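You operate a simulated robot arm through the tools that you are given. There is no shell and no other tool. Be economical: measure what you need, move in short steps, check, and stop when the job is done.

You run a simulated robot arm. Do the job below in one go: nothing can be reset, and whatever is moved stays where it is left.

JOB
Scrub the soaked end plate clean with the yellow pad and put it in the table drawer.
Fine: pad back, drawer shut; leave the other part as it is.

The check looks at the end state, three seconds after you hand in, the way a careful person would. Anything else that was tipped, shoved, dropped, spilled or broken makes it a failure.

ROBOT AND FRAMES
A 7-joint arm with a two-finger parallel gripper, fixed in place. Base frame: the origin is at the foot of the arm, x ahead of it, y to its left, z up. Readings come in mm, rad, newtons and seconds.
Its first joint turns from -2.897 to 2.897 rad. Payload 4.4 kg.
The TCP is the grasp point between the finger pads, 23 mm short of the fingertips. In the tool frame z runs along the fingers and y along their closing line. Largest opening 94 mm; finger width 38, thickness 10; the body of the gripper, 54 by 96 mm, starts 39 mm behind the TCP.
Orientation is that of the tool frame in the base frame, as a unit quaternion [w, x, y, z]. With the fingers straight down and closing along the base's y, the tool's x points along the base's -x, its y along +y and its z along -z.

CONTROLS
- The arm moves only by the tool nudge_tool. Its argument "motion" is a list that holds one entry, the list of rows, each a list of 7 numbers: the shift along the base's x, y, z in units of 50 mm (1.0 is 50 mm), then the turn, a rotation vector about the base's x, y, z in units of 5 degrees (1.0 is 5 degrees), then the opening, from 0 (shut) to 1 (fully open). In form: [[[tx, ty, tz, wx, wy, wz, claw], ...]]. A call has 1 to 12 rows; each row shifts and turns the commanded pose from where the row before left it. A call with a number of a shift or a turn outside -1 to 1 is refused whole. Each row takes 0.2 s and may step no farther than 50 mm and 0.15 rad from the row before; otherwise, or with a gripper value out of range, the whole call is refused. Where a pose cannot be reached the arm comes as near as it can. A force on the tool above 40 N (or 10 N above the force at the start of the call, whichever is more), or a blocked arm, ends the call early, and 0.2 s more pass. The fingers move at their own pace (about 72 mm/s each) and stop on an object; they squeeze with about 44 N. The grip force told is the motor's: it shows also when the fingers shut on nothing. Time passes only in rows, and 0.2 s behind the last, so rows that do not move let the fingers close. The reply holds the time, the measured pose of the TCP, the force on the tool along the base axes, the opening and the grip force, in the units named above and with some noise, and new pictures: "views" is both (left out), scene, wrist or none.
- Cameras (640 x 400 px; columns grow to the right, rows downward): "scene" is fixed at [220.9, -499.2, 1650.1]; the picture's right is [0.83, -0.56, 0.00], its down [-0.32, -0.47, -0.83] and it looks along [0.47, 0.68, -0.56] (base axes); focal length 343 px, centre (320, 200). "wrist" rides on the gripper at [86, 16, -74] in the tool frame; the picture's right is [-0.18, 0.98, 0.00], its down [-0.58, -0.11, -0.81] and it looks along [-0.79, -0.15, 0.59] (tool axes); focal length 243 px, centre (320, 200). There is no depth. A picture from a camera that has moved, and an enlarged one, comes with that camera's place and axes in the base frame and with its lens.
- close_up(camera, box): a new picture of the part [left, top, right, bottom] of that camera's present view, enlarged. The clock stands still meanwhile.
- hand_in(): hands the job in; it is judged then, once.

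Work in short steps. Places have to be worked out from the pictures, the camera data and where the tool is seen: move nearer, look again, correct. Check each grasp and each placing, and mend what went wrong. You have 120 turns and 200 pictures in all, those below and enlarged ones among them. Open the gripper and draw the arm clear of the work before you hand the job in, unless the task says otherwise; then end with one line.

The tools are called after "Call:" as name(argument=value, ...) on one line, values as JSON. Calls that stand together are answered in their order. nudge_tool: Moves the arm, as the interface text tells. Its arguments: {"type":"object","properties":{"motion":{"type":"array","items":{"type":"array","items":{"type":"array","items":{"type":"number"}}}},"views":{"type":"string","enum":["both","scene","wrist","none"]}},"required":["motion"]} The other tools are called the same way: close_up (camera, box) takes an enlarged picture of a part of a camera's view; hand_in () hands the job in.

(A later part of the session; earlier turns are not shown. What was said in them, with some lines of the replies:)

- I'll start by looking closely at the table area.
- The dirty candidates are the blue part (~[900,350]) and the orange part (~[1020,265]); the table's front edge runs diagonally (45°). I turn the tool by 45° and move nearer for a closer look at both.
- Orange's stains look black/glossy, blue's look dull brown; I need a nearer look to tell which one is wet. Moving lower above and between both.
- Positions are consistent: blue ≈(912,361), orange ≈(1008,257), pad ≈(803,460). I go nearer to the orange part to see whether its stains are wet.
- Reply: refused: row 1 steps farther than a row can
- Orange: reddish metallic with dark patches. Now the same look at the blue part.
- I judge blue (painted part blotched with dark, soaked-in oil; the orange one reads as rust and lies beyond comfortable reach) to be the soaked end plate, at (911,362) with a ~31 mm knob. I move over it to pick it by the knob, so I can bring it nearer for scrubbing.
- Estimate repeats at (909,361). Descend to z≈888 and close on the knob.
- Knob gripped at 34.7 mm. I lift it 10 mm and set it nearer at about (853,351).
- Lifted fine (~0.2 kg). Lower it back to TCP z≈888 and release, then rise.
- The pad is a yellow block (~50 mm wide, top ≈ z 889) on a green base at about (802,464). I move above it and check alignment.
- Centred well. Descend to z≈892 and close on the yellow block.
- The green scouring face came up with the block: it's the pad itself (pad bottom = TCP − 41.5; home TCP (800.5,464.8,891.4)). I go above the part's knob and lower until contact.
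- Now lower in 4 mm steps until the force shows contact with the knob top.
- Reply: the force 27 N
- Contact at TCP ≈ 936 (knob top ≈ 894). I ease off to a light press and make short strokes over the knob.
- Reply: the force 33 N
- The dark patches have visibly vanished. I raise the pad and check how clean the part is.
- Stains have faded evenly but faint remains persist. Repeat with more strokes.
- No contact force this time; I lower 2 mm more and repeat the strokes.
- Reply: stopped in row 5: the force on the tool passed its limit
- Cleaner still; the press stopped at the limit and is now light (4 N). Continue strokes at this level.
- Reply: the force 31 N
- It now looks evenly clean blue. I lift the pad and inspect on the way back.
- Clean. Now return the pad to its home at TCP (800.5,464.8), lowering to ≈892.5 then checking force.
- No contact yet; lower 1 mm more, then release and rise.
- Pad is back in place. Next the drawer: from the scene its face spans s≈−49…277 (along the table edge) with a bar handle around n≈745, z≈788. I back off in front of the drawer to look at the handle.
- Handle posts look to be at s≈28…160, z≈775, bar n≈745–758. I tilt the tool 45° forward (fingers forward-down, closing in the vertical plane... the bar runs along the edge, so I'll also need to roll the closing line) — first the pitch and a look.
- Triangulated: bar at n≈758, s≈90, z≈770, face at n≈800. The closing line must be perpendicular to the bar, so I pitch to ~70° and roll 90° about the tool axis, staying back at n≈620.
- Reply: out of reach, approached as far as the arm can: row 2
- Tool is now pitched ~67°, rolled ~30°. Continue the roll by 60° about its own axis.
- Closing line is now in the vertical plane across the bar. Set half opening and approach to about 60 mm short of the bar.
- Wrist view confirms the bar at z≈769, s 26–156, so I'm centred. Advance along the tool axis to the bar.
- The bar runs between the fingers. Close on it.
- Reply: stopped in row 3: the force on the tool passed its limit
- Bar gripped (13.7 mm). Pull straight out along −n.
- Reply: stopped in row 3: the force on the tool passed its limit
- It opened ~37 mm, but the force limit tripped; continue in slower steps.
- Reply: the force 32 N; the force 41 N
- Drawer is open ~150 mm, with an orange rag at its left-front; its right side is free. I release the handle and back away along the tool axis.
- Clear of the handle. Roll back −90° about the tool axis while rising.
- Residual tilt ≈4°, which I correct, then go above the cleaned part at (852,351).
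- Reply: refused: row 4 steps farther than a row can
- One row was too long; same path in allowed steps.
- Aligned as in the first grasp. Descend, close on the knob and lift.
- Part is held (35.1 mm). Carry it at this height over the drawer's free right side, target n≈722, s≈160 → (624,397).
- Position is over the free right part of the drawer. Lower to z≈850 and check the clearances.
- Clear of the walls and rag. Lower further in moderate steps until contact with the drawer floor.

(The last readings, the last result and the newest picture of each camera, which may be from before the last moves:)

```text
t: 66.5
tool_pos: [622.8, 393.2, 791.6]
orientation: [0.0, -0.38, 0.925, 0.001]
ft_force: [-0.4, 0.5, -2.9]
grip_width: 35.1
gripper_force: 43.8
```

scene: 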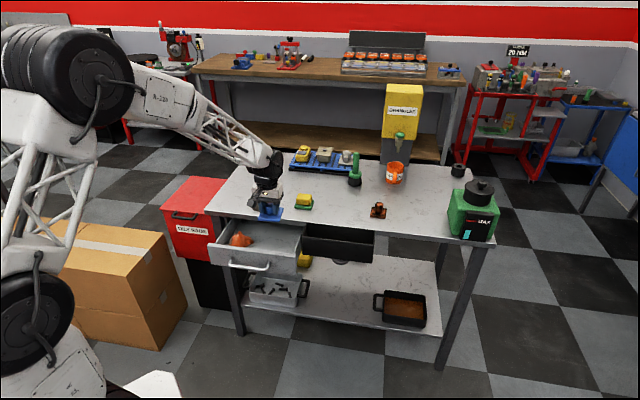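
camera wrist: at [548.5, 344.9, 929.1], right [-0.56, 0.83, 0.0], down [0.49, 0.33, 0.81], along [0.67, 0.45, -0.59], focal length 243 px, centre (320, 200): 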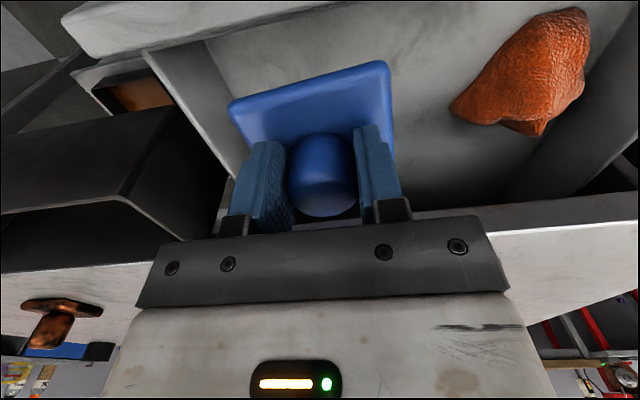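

No contact yet; continue in 3 mm steps.

Call:
nudge_tool(motion=[[[0, 0, -0.06, 0, 0, 0, 0], [0, 0, -0.06, 0, 0, 0, 0], [0, 0, 0, 0, 0, 0, 0]]], views="none")

Call:
close_up(camera="wrist", box=[160, 0, 480, 220])

```text
t: 67.3
tool_pos: [622.2, 393.7, 784.9]
orientation: [-0.001, -0.38, 0.925, 0.001]
ft_force: [0.4, 1.0, -1.6]
grip_width: 34.9
gripper_force: 44.7
```

```text
1.82 times, centred on (320, 110) of wrist
camera zoom: at [548.7, 344.1, 859.2], right [-0.56, 0.83, 0.0], down [0.49, 0.33, 0.81], along [0.67, 0.45, -0.59], focal length 441 px, centre (320, 364)
```

zoom: 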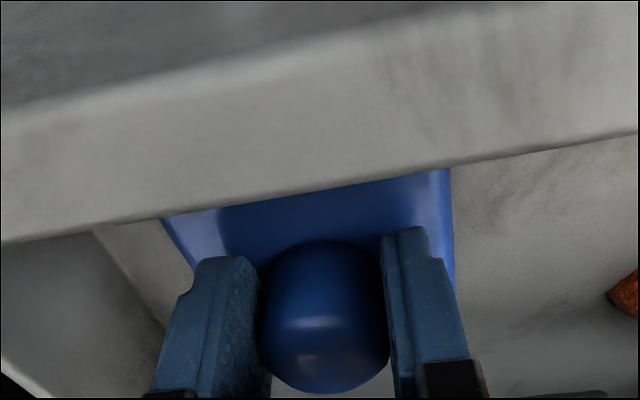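

Still free; camera clears the drawer front. A bit lower.

Call:
nudge_tool(motion=[[[0, 0, -0.05, 0, 0, 0, 0], [0, 0, -0.05, 0, 0, 0, 0], [0, 0, 0, 0, 0, 0, 0]]], views="none")

```text
t: 68.1
tool_pos: [623.1, 393.5, 779.2]
orientation: [-0.001, -0.381, 0.925, 0.001]
ft_force: [0.7, 0.2, -2.4]
grip_width: 34.9
gripper_force: 43.9
```

Call:
nudge_tool(motion=[[[0, 0, -0.05, 0, 0, 0, 0], [0, 0, -0.04, 0, 0, 0, 0], [0, 0, 0, 0, 0, 0, 0]]], views="none")

Call:
close_up(camera="scene", box=[230, 200, 320, 265])

```text
t: 68.9
tool_pos: [622.9, 393.1, 774.2]
orientation: [0.0, -0.38, 0.925, 0.001]
ft_force: [-0.2, -0.7, -2.2]
grip_width: 34.9
gripper_force: 43.8
```

```text
6.15 times, centred on (275, 232) of scene
camera zoom: at [220.9, -499.2, 1650.1], right [0.83, -0.56, 0.0], down [-0.32, -0.47, -0.83], along [0.47, 0.68, -0.56], focal length 2112 px, centre (597, 0)
```

zoom: 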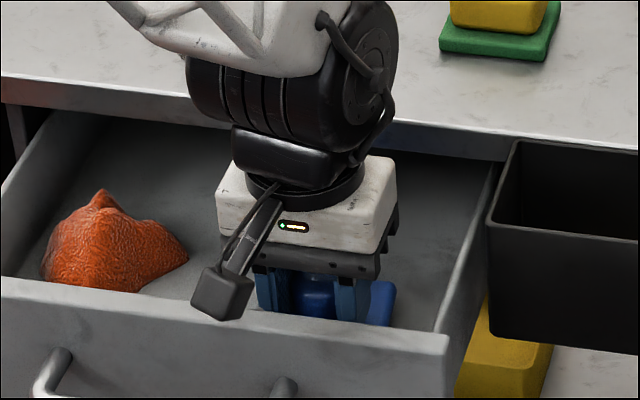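

Camera block still ~12 mm above the rim. Lower in 2 mm steps.

Call:
nudge_tool(motion=[[[0, 0, -0.04, 0, 0, 0, 0], [0, 0, -0.04, 0, 0, 0, 0], [0, 0, 0, 0, 0, 0, 0]]], views="none")

```text
t: 69.7
tool_pos: [623.5, 393.3, 770.3]
orientation: [-0.001, -0.381, 0.925, 0.0]
ft_force: [1.0, 0.2, -2.0]
grip_width: 34.9
gripper_force: 43.6
```

Call:
close_up(camera="wrist", box=[200, 50, 440, 220])

Call:
close_up(camera="scene", box=[255, 225, 305, 260])

```text
2.35 times, centred on (320, 135) of wrist
camera zoom: at [549.5, 344.1, 845.3], right [-0.56, 0.83, 0.0], down [0.49, 0.33, 0.81], along [0.67, 0.45, -0.59], focal length 571 px, centre (320, 353)
```

zoom: 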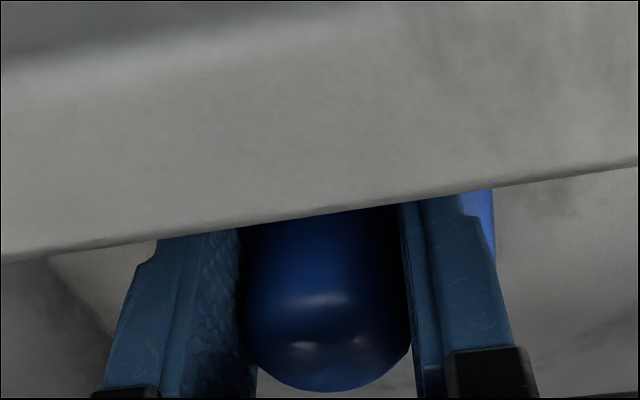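

```text
11.43 times, centred on (280, 242) of scene
camera zoom: at [220.9, -499.2, 1650.1], right [0.83, -0.56, 0.0], down [-0.32, -0.47, -0.83], along [0.47, 0.68, -0.56], focal length 3922 px, centre (777, -286)
```

zoom: 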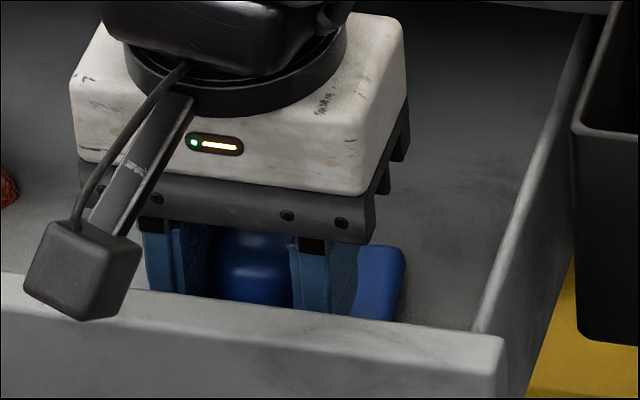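

Call:
nudge_tool(motion=[[[0, 0, -0.04, 0, 0, 0, 0], [0, 0, -0.04, 0, 0, 0, 0], [0, 0, 0, 0, 0, 0, 0]]], views="none")

```text
t: 70.5
tool_pos: [624.3, 393.4, 766.6]
orientation: [-0.001, -0.38, 0.925, 0.0]
ft_force: [-0.2, 0.0, -2.3]
grip_width: 35.0
gripper_force: 43.6
```

Call:
nudge_tool(motion=[[[-0.05, -0.05, -0.03, 0, 0, 0, 0], [0, 0, -0.04, 0, 0, 0, 0], [0, 0, 0, 0, 0, 0, 0]]], views="none")

Call:
close_up(camera="scene", box=[255, 225, 305, 260])

```text
t: 71.2
tool_pos: [622.5, 391.4, 764.9]
orientation: [0.001, -0.38, 0.925, 0.002]
ft_force: [-1.0, 1.0, 1.0]
grip_width: 35.0
gripper_force: 44.0
stopped in row 3: the force on the tool passed its limit (the readings are from after the stop); the commanded pose is now the measured one
```

```text
11.43 times, centred on (280, 242) of scene
camera zoom: at [220.9, -499.2, 1650.1], right [0.83, -0.56, 0.0], down [-0.32, -0.47, -0.83], along [0.47, 0.68, -0.56], focal length 3922 px, centre (777, -286)
```

zoom: 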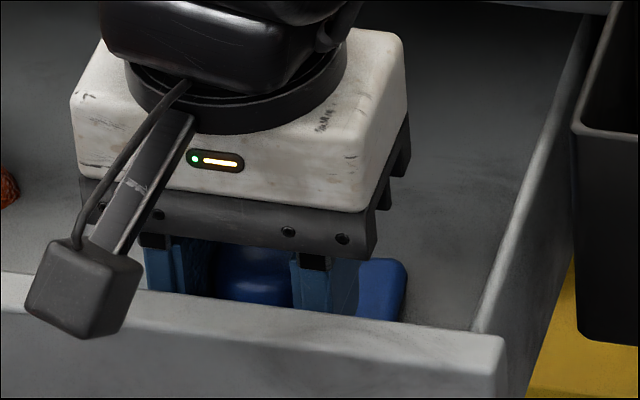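

Contact with the drawer floor at TCP z≈765. Release and rise straight up.

Call:
nudge_tool(motion=[[[0, 0, 0, 0, 0, 0, 0.7], [0, 0, 0, 0, 0, 0, 0.7], [0, 0, 0, 0, 0, 0, 0.7], [0, 0, 0.5, 0, 0, 0, 0.7], [0, 0, 0.9, 0, 0, 0, 0.7], [0, 0, 0.9, 0, 0, 0, 0.7], [0, 0, 0.9, 0, 0, 0, 0.7], [0, 0, 0.9, 0, 0, 0, 0.7], [0, 0, 0, 0, 0, 0, 0.7]]])

Call:
close_up(camera="scene", box=[200, 190, 340, 280])

```text
t: 73.2
tool_pos: [621.7, 390.6, 970.8]
orientation: [0.002, -0.381, 0.925, 0.002]
ft_force: [-0.1, -0.8, 0.5]
grip_width: 66.0
gripper_force: 0.1
camera wrist: at [547.2, 339.5, 1045.1], right [-0.56, 0.83, 0.0], down [0.49, 0.33, 0.81], along [0.67, 0.45, -0.59], focal length 243 px, centre (320, 200)
```

scene: 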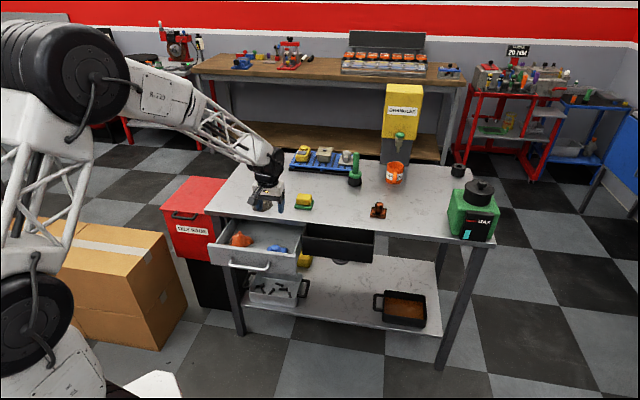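
wrist: 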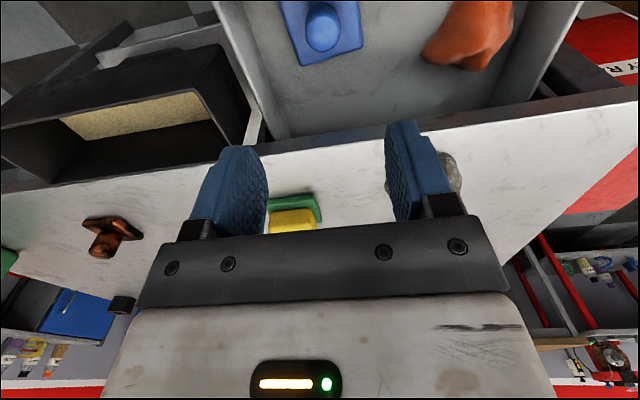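

```text
4.44 times, centred on (270, 235) of scene
camera zoom: at [220.9, -499.2, 1650.1], right [0.83, -0.56, 0.0], down [-0.32, -0.47, -0.83], along [0.47, 0.68, -0.56], focal length 1525 px, centre (542, 44)
```

zoom: 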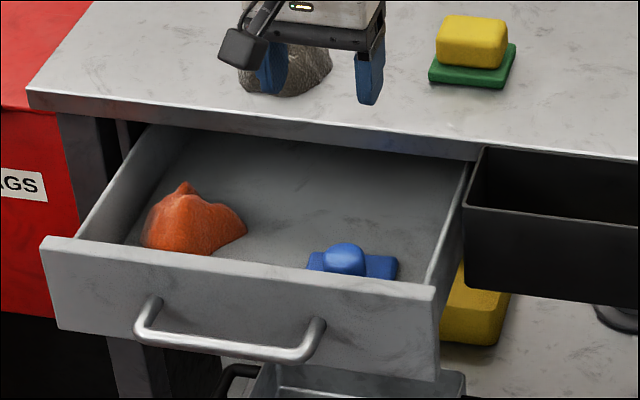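

The clean plate sits upright in the drawer beside the rag. To shut it, I'll push the handle bar with closed fingers (tool vertical): go to n≈560, s≈91 in front of the bar and descend.

Call:
nudge_tool(motion=[[[-0.79, -0.28, 0, 0, 0, 0, 0], [-0.79, -0.28, 0, 0, 0, 0, 0], [-0.79, -0.28, 0, 0, 0, 0, 0], [-0.82, -0.3, 0, 0, 0, 0, 0], [0, 0, -0.9, 0, 0, 0, 0], [0, 0, -0.9, 0, 0, 0, 0], [0, 0, -0.9, 0, 0, 0, 0], [0, 0, 0, 0, 0, 0, 0]]])

Call:
close_up(camera="scene", box=[200, 190, 340, 290])

```text
t: 75.0
tool_pos: [465.1, 335.5, 833.9]
orientation: [0.002, -0.38, 0.925, 0.002]
ft_force: [0.2, -1.0, 0.1]
grip_width: 0.0
gripper_force: 43.4
camera wrist: at [389.6, 286.3, 908.1], right [-0.56, 0.83, 0.0], down [0.49, 0.33, 0.81], along [0.67, 0.45, -0.59], focal length 243 px, centre (320, 200)
```

scene: 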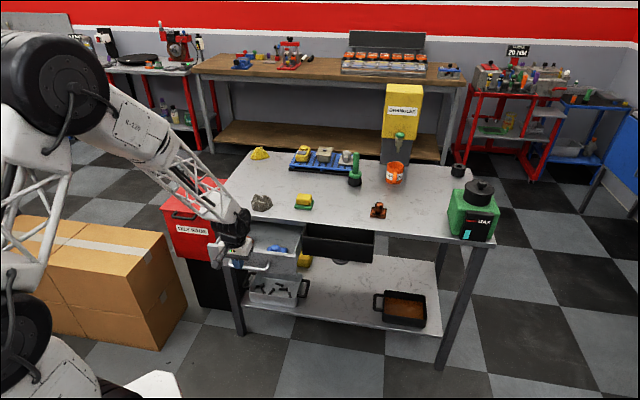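
wrist: 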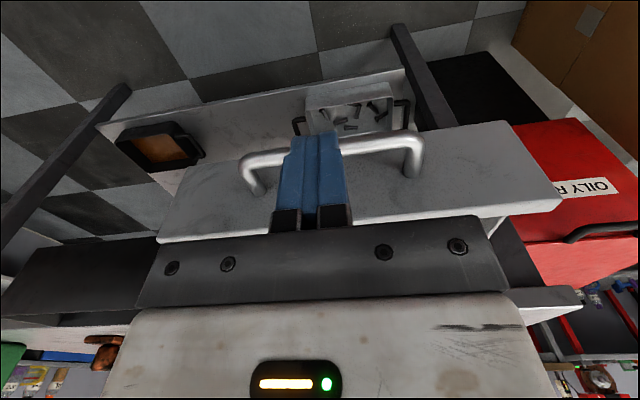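

```text
4.00 times, centred on (270, 240) of scene
camera zoom: at [220.9, -499.2, 1650.1], right [0.83, -0.56, 0.0], down [-0.32, -0.47, -0.83], along [0.47, 0.68, -0.56], focal length 1373 px, centre (520, 40)
```

zoom: 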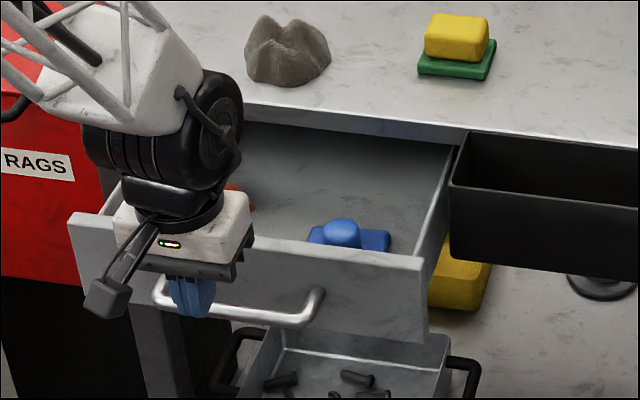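

Fingers are in front of the handle's centre. Descend to z≈777, then push slowly along +n.

Call:
nudge_tool(motion=[[[0, 0, -0.57, 0, 0, 0, 0], [0, 0, -0.57, 0, 0, 0, 0], [0.14, 0.14, 0, 0, 0, 0, 0], [0.14, 0.14, 0, 0, 0, 0, 0], [0.14, 0.14, 0, 0, 0, 0, 0], [0.14, 0.14, 0, 0, 0, 0, 0], [0.14, 0.14, 0, 0, 0, 0, 0], [0, 0, 0, 0, 0, 0, 0]]], views="none")

Call:
close_up(camera="scene", box=[200, 190, 340, 290])

```text
t: 76.8
tool_pos: [497.0, 369.4, 778.4]
orientation: [0.002, -0.38, 0.925, 0.002]
ft_force: [-1.1, -0.8, 1.0]
grip_width: 0.0
gripper_force: 43.0
```

```text
4.00 times, centred on (270, 240) of scene
camera zoom: at [220.9, -499.2, 1650.1], right [0.83, -0.56, 0.0], down [-0.32, -0.47, -0.83], along [0.47, 0.68, -0.56], focal length 1373 px, centre (520, 40)
```

zoom: 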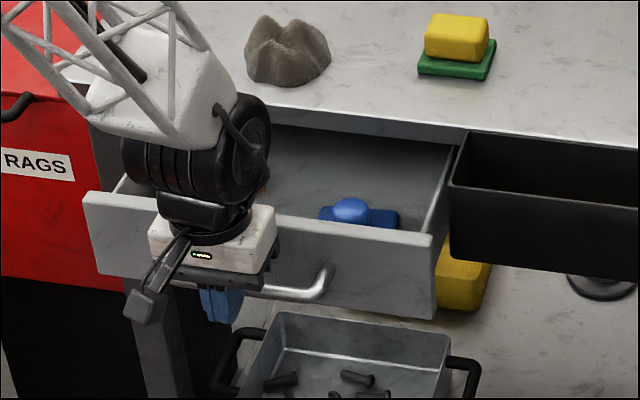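

The drawer is moving. Continue.

Call:
nudge_tool(motion=[[[0.14, 0.14, 0, 0, 0, 0, 0], [0.14, 0.14, 0, 0, 0, 0, 0], [0.14, 0.14, 0, 0, 0, 0, 0], [0.14, 0.14, 0, 0, 0, 0, 0], [0.14, 0.14, 0, 0, 0, 0, 0], [0.14, 0.14, 0, 0, 0, 0, 0], [0.14, 0.14, 0, 0, 0, 0, 0], [0.14, 0.14, 0, 0, 0, 0, 0], [0, 0, 0, 0, 0, 0, 0]]], views="wrist")

Call:
close_up(camera="scene", box=[200, 190, 340, 290])

```text
t: 78.8
tool_pos: [555.2, 425.9, 777.1]
orientation: [0.002, -0.38, 0.925, 0.002]
ft_force: [-0.5, -0.6, 0.2]
grip_width: 0.2
gripper_force: 42.2
camera wrist: at [481.0, 376.4, 851.8], right [-0.56, 0.83, 0.0], down [0.49, 0.33, 0.81], along [0.67, 0.45, -0.59], focal length 243 px, centre (320, 200)
```

wrist: 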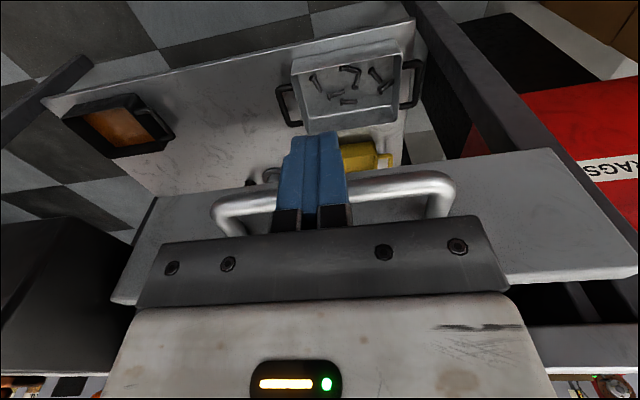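

```text
4.00 times, centred on (270, 240) of scene
camera zoom: at [220.9, -499.2, 1650.1], right [0.83, -0.56, 0.0], down [-0.32, -0.47, -0.83], along [0.47, 0.68, -0.56], focal length 1373 px, centre (520, 40)
```

zoom: 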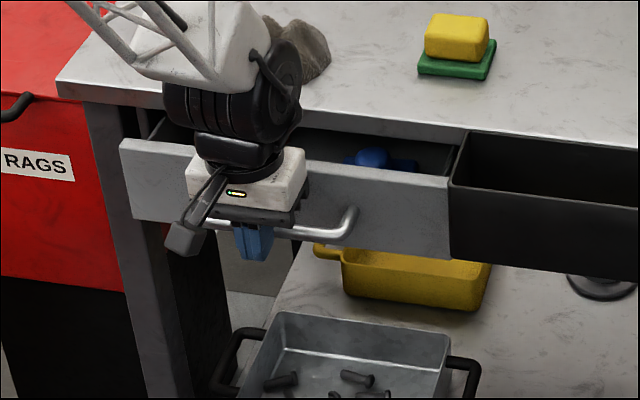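

About 40–50 mm to go. Continue with smaller steps until the stop is felt.

Call:
nudge_tool(motion=[[[0.12, 0.12, 0, 0, 0, 0, 0], [0.12, 0.12, 0, 0, 0, 0, 0], [0.12, 0.12, 0, 0, 0, 0, 0], [0.08, 0.08, 0, 0, 0, 0, 0], [0.06, 0.06, 0, 0, 0, 0, 0], [0.06, 0.06, 0, 0, 0, 0, 0], [0, 0, 0, 0, 0, 0, 0]]], views="none")

Call:
close_up(camera="scene", box=[200, 190, 340, 290])

```text
t: 80.4
tool_pos: [581.2, 455.1, 777.8]
orientation: [0.002, -0.38, 0.925, 0.001]
ft_force: [-0.6, 0.0, 0.6]
grip_width: 0.0
gripper_force: 42.6
```

```text
4.00 times, centred on (270, 240) of scene
camera zoom: at [220.9, -499.2, 1650.1], right [0.83, -0.56, 0.0], down [-0.32, -0.47, -0.83], along [0.47, 0.68, -0.56], focal length 1373 px, centre (520, 40)
```

zoom: 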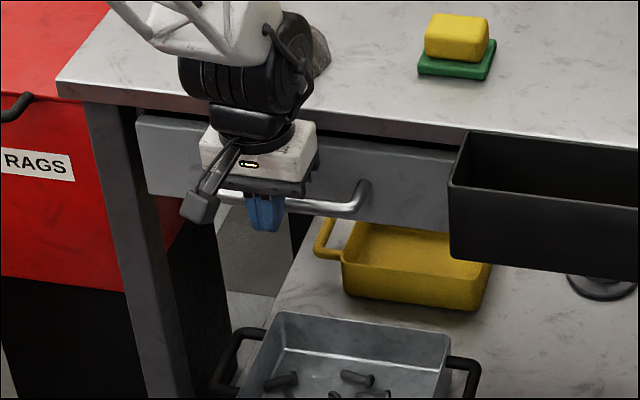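

Nearly shut. Push in 1.5–3 mm steps until force rises.

Call:
nudge_tool(motion=[[[0.04, 0.04, 0, 0, 0, 0, 0], [0.04, 0.04, 0, 0, 0, 0, 0], [0, 0, 0, 0, 0, 0, 0]]], views="none")

Call:
nudge_tool(motion=[[[0.03, 0.03, 0, 0, 0, 0, 0], [0.02, 0.02, 0, 0, 0, 0, 0], [0, 0, 0, 0, 0, 0, 0]]], views="none")

Call:
close_up(camera="scene", box=[200, 190, 340, 290])

```text
t: 81.1
tool_pos: [584.0, 457.7, 777.0]
orientation: [0.0, -0.38, 0.925, 0.001]
ft_force: [-8.0, -6.6, 4.1]
grip_width: 0.0
gripper_force: 41.9
stopped in row 3: the force on the tool passed its limit (the readings are from after the stop); the commanded pose is now the measured one
```

```text
t: 81.5
tool_pos: [582.6, 456.8, 777.3]
orientation: [-0.002, -0.381, 0.925, 0.0]
ft_force: [-5.1, -7.9, 4.0]
grip_width: 0.2
gripper_force: 41.9
stopped in row 2: the force on the tool passed its limit (the readings are from after the stop); the commanded pose is now the measured one
```

```text
4.00 times, centred on (270, 240) of scene
camera zoom: at [220.9, -499.2, 1650.1], right [0.83, -0.56, 0.0], down [-0.32, -0.47, -0.83], along [0.47, 0.68, -0.56], focal length 1373 px, centre (520, 40)
```

zoom: 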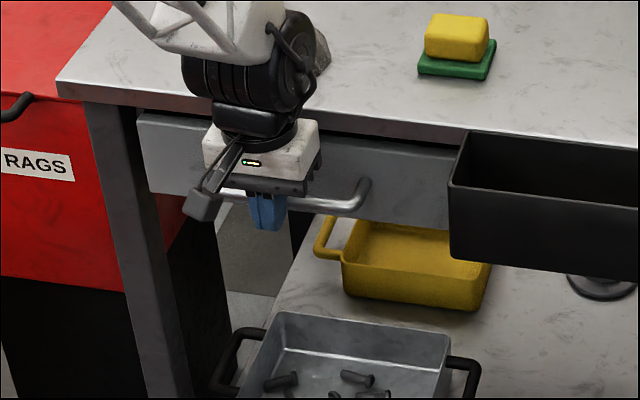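

The drawer face sits exactly where it was at the start (px 225,219), so it's shut. Back off and rise clear.

Call:
nudge_tool(motion=[[[-0.3, -0.3, 0, 0, 0, 0, 0], [-0.6, -0.6, 0, 0, 0, 0, 0], [-0.6, -0.6, 0, 0, 0, 0, 0], [-0.4, -0.4, 0.7, 0, 0, 0, 0.5], [0, 0, 0.9, 0, 0, 0, 0.9], [0, 0, 0.9, 0, 0, 0, 1], [0, 0, 0.9, 0, 0, 0, 1], [0, 0, 0.9, 0, 0, 0, 1], [0, 0, 0.9, 0, 0, 0, 1], [0, 0, 0, 0, 0, 0, 1]]])

Call:
close_up(camera="scene", box=[200, 140, 400, 265])

Call:
close_up(camera="scene", box=[220, 200, 320, 262])

```text
t: 83.7
tool_pos: [486.1, 363.6, 1038.8]
orientation: [-0.001, -0.381, 0.925, 0.001]
ft_force: [-0.1, 1.0, -0.1]
grip_width: 94.2
gripper_force: 0.1
camera wrist: at [412.6, 315.4, 1113.3], right [-0.56, 0.83, 0.0], down [0.49, 0.33, 0.8], along [0.67, 0.45, -0.59], focal length 243 px, centre (320, 200)
```

scene: 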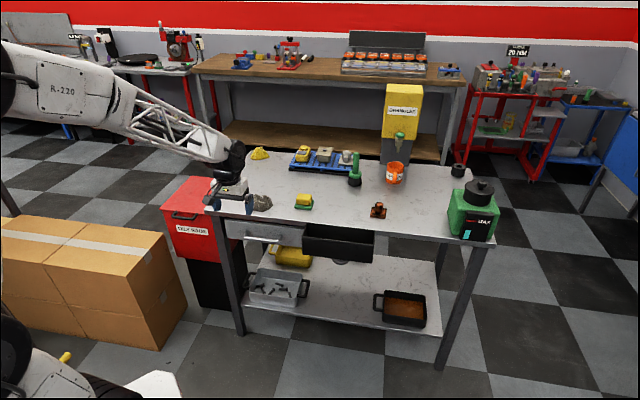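
wrist: 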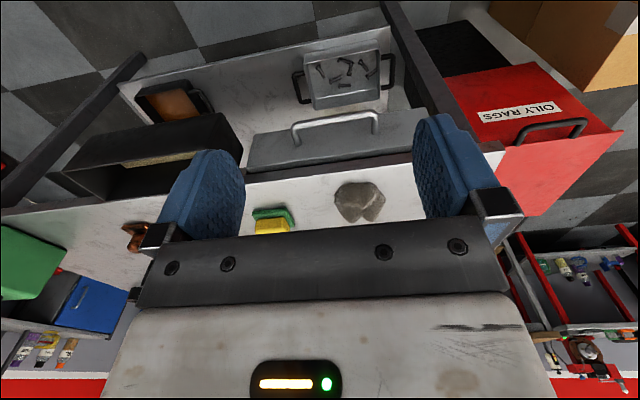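

```text
3.20 times, centred on (300, 202) of scene
camera zoom: at [220.9, -499.2, 1650.1], right [0.83, -0.56, 0.0], down [-0.32, -0.47, -0.83], along [0.47, 0.68, -0.56], focal length 1098 px, centre (384, 192)
```

zoom: 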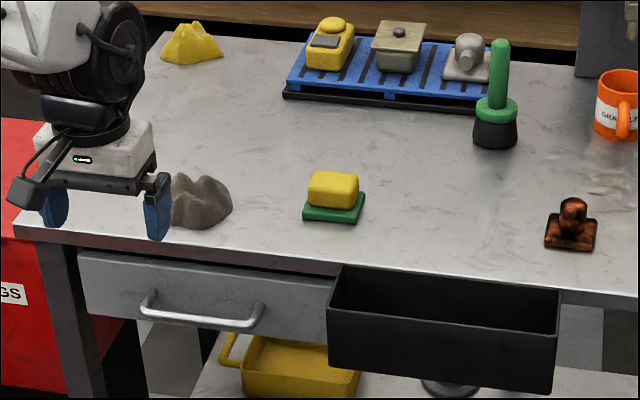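

```text
6.40 times, centred on (270, 231) of scene
camera zoom: at [220.9, -499.2, 1650.1], right [0.83, -0.56, 0.0], down [-0.32, -0.47, -0.83], along [0.47, 0.68, -0.56], focal length 2196 px, centre (640, 2)
```

zoom: 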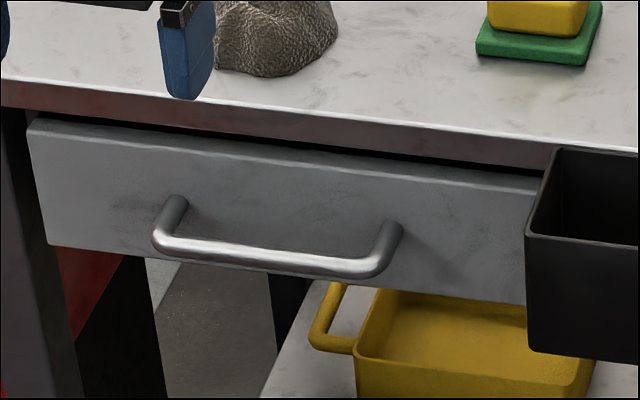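

The drawer is shut, the pad is back, the orange part is untouched and the arm is clear. Handing in.

Call:
hand_in()

```text
The job is handed in.
```

I scrubbed the blue end plate clean with the yellow pad, put it in the table drawer and shut the drawer. The pad is back in its place and the orange part is untouched. Nothing marked which plate was the "soaked" one, so choosing blue over orange was my judgement from the stains and the arm's reach.
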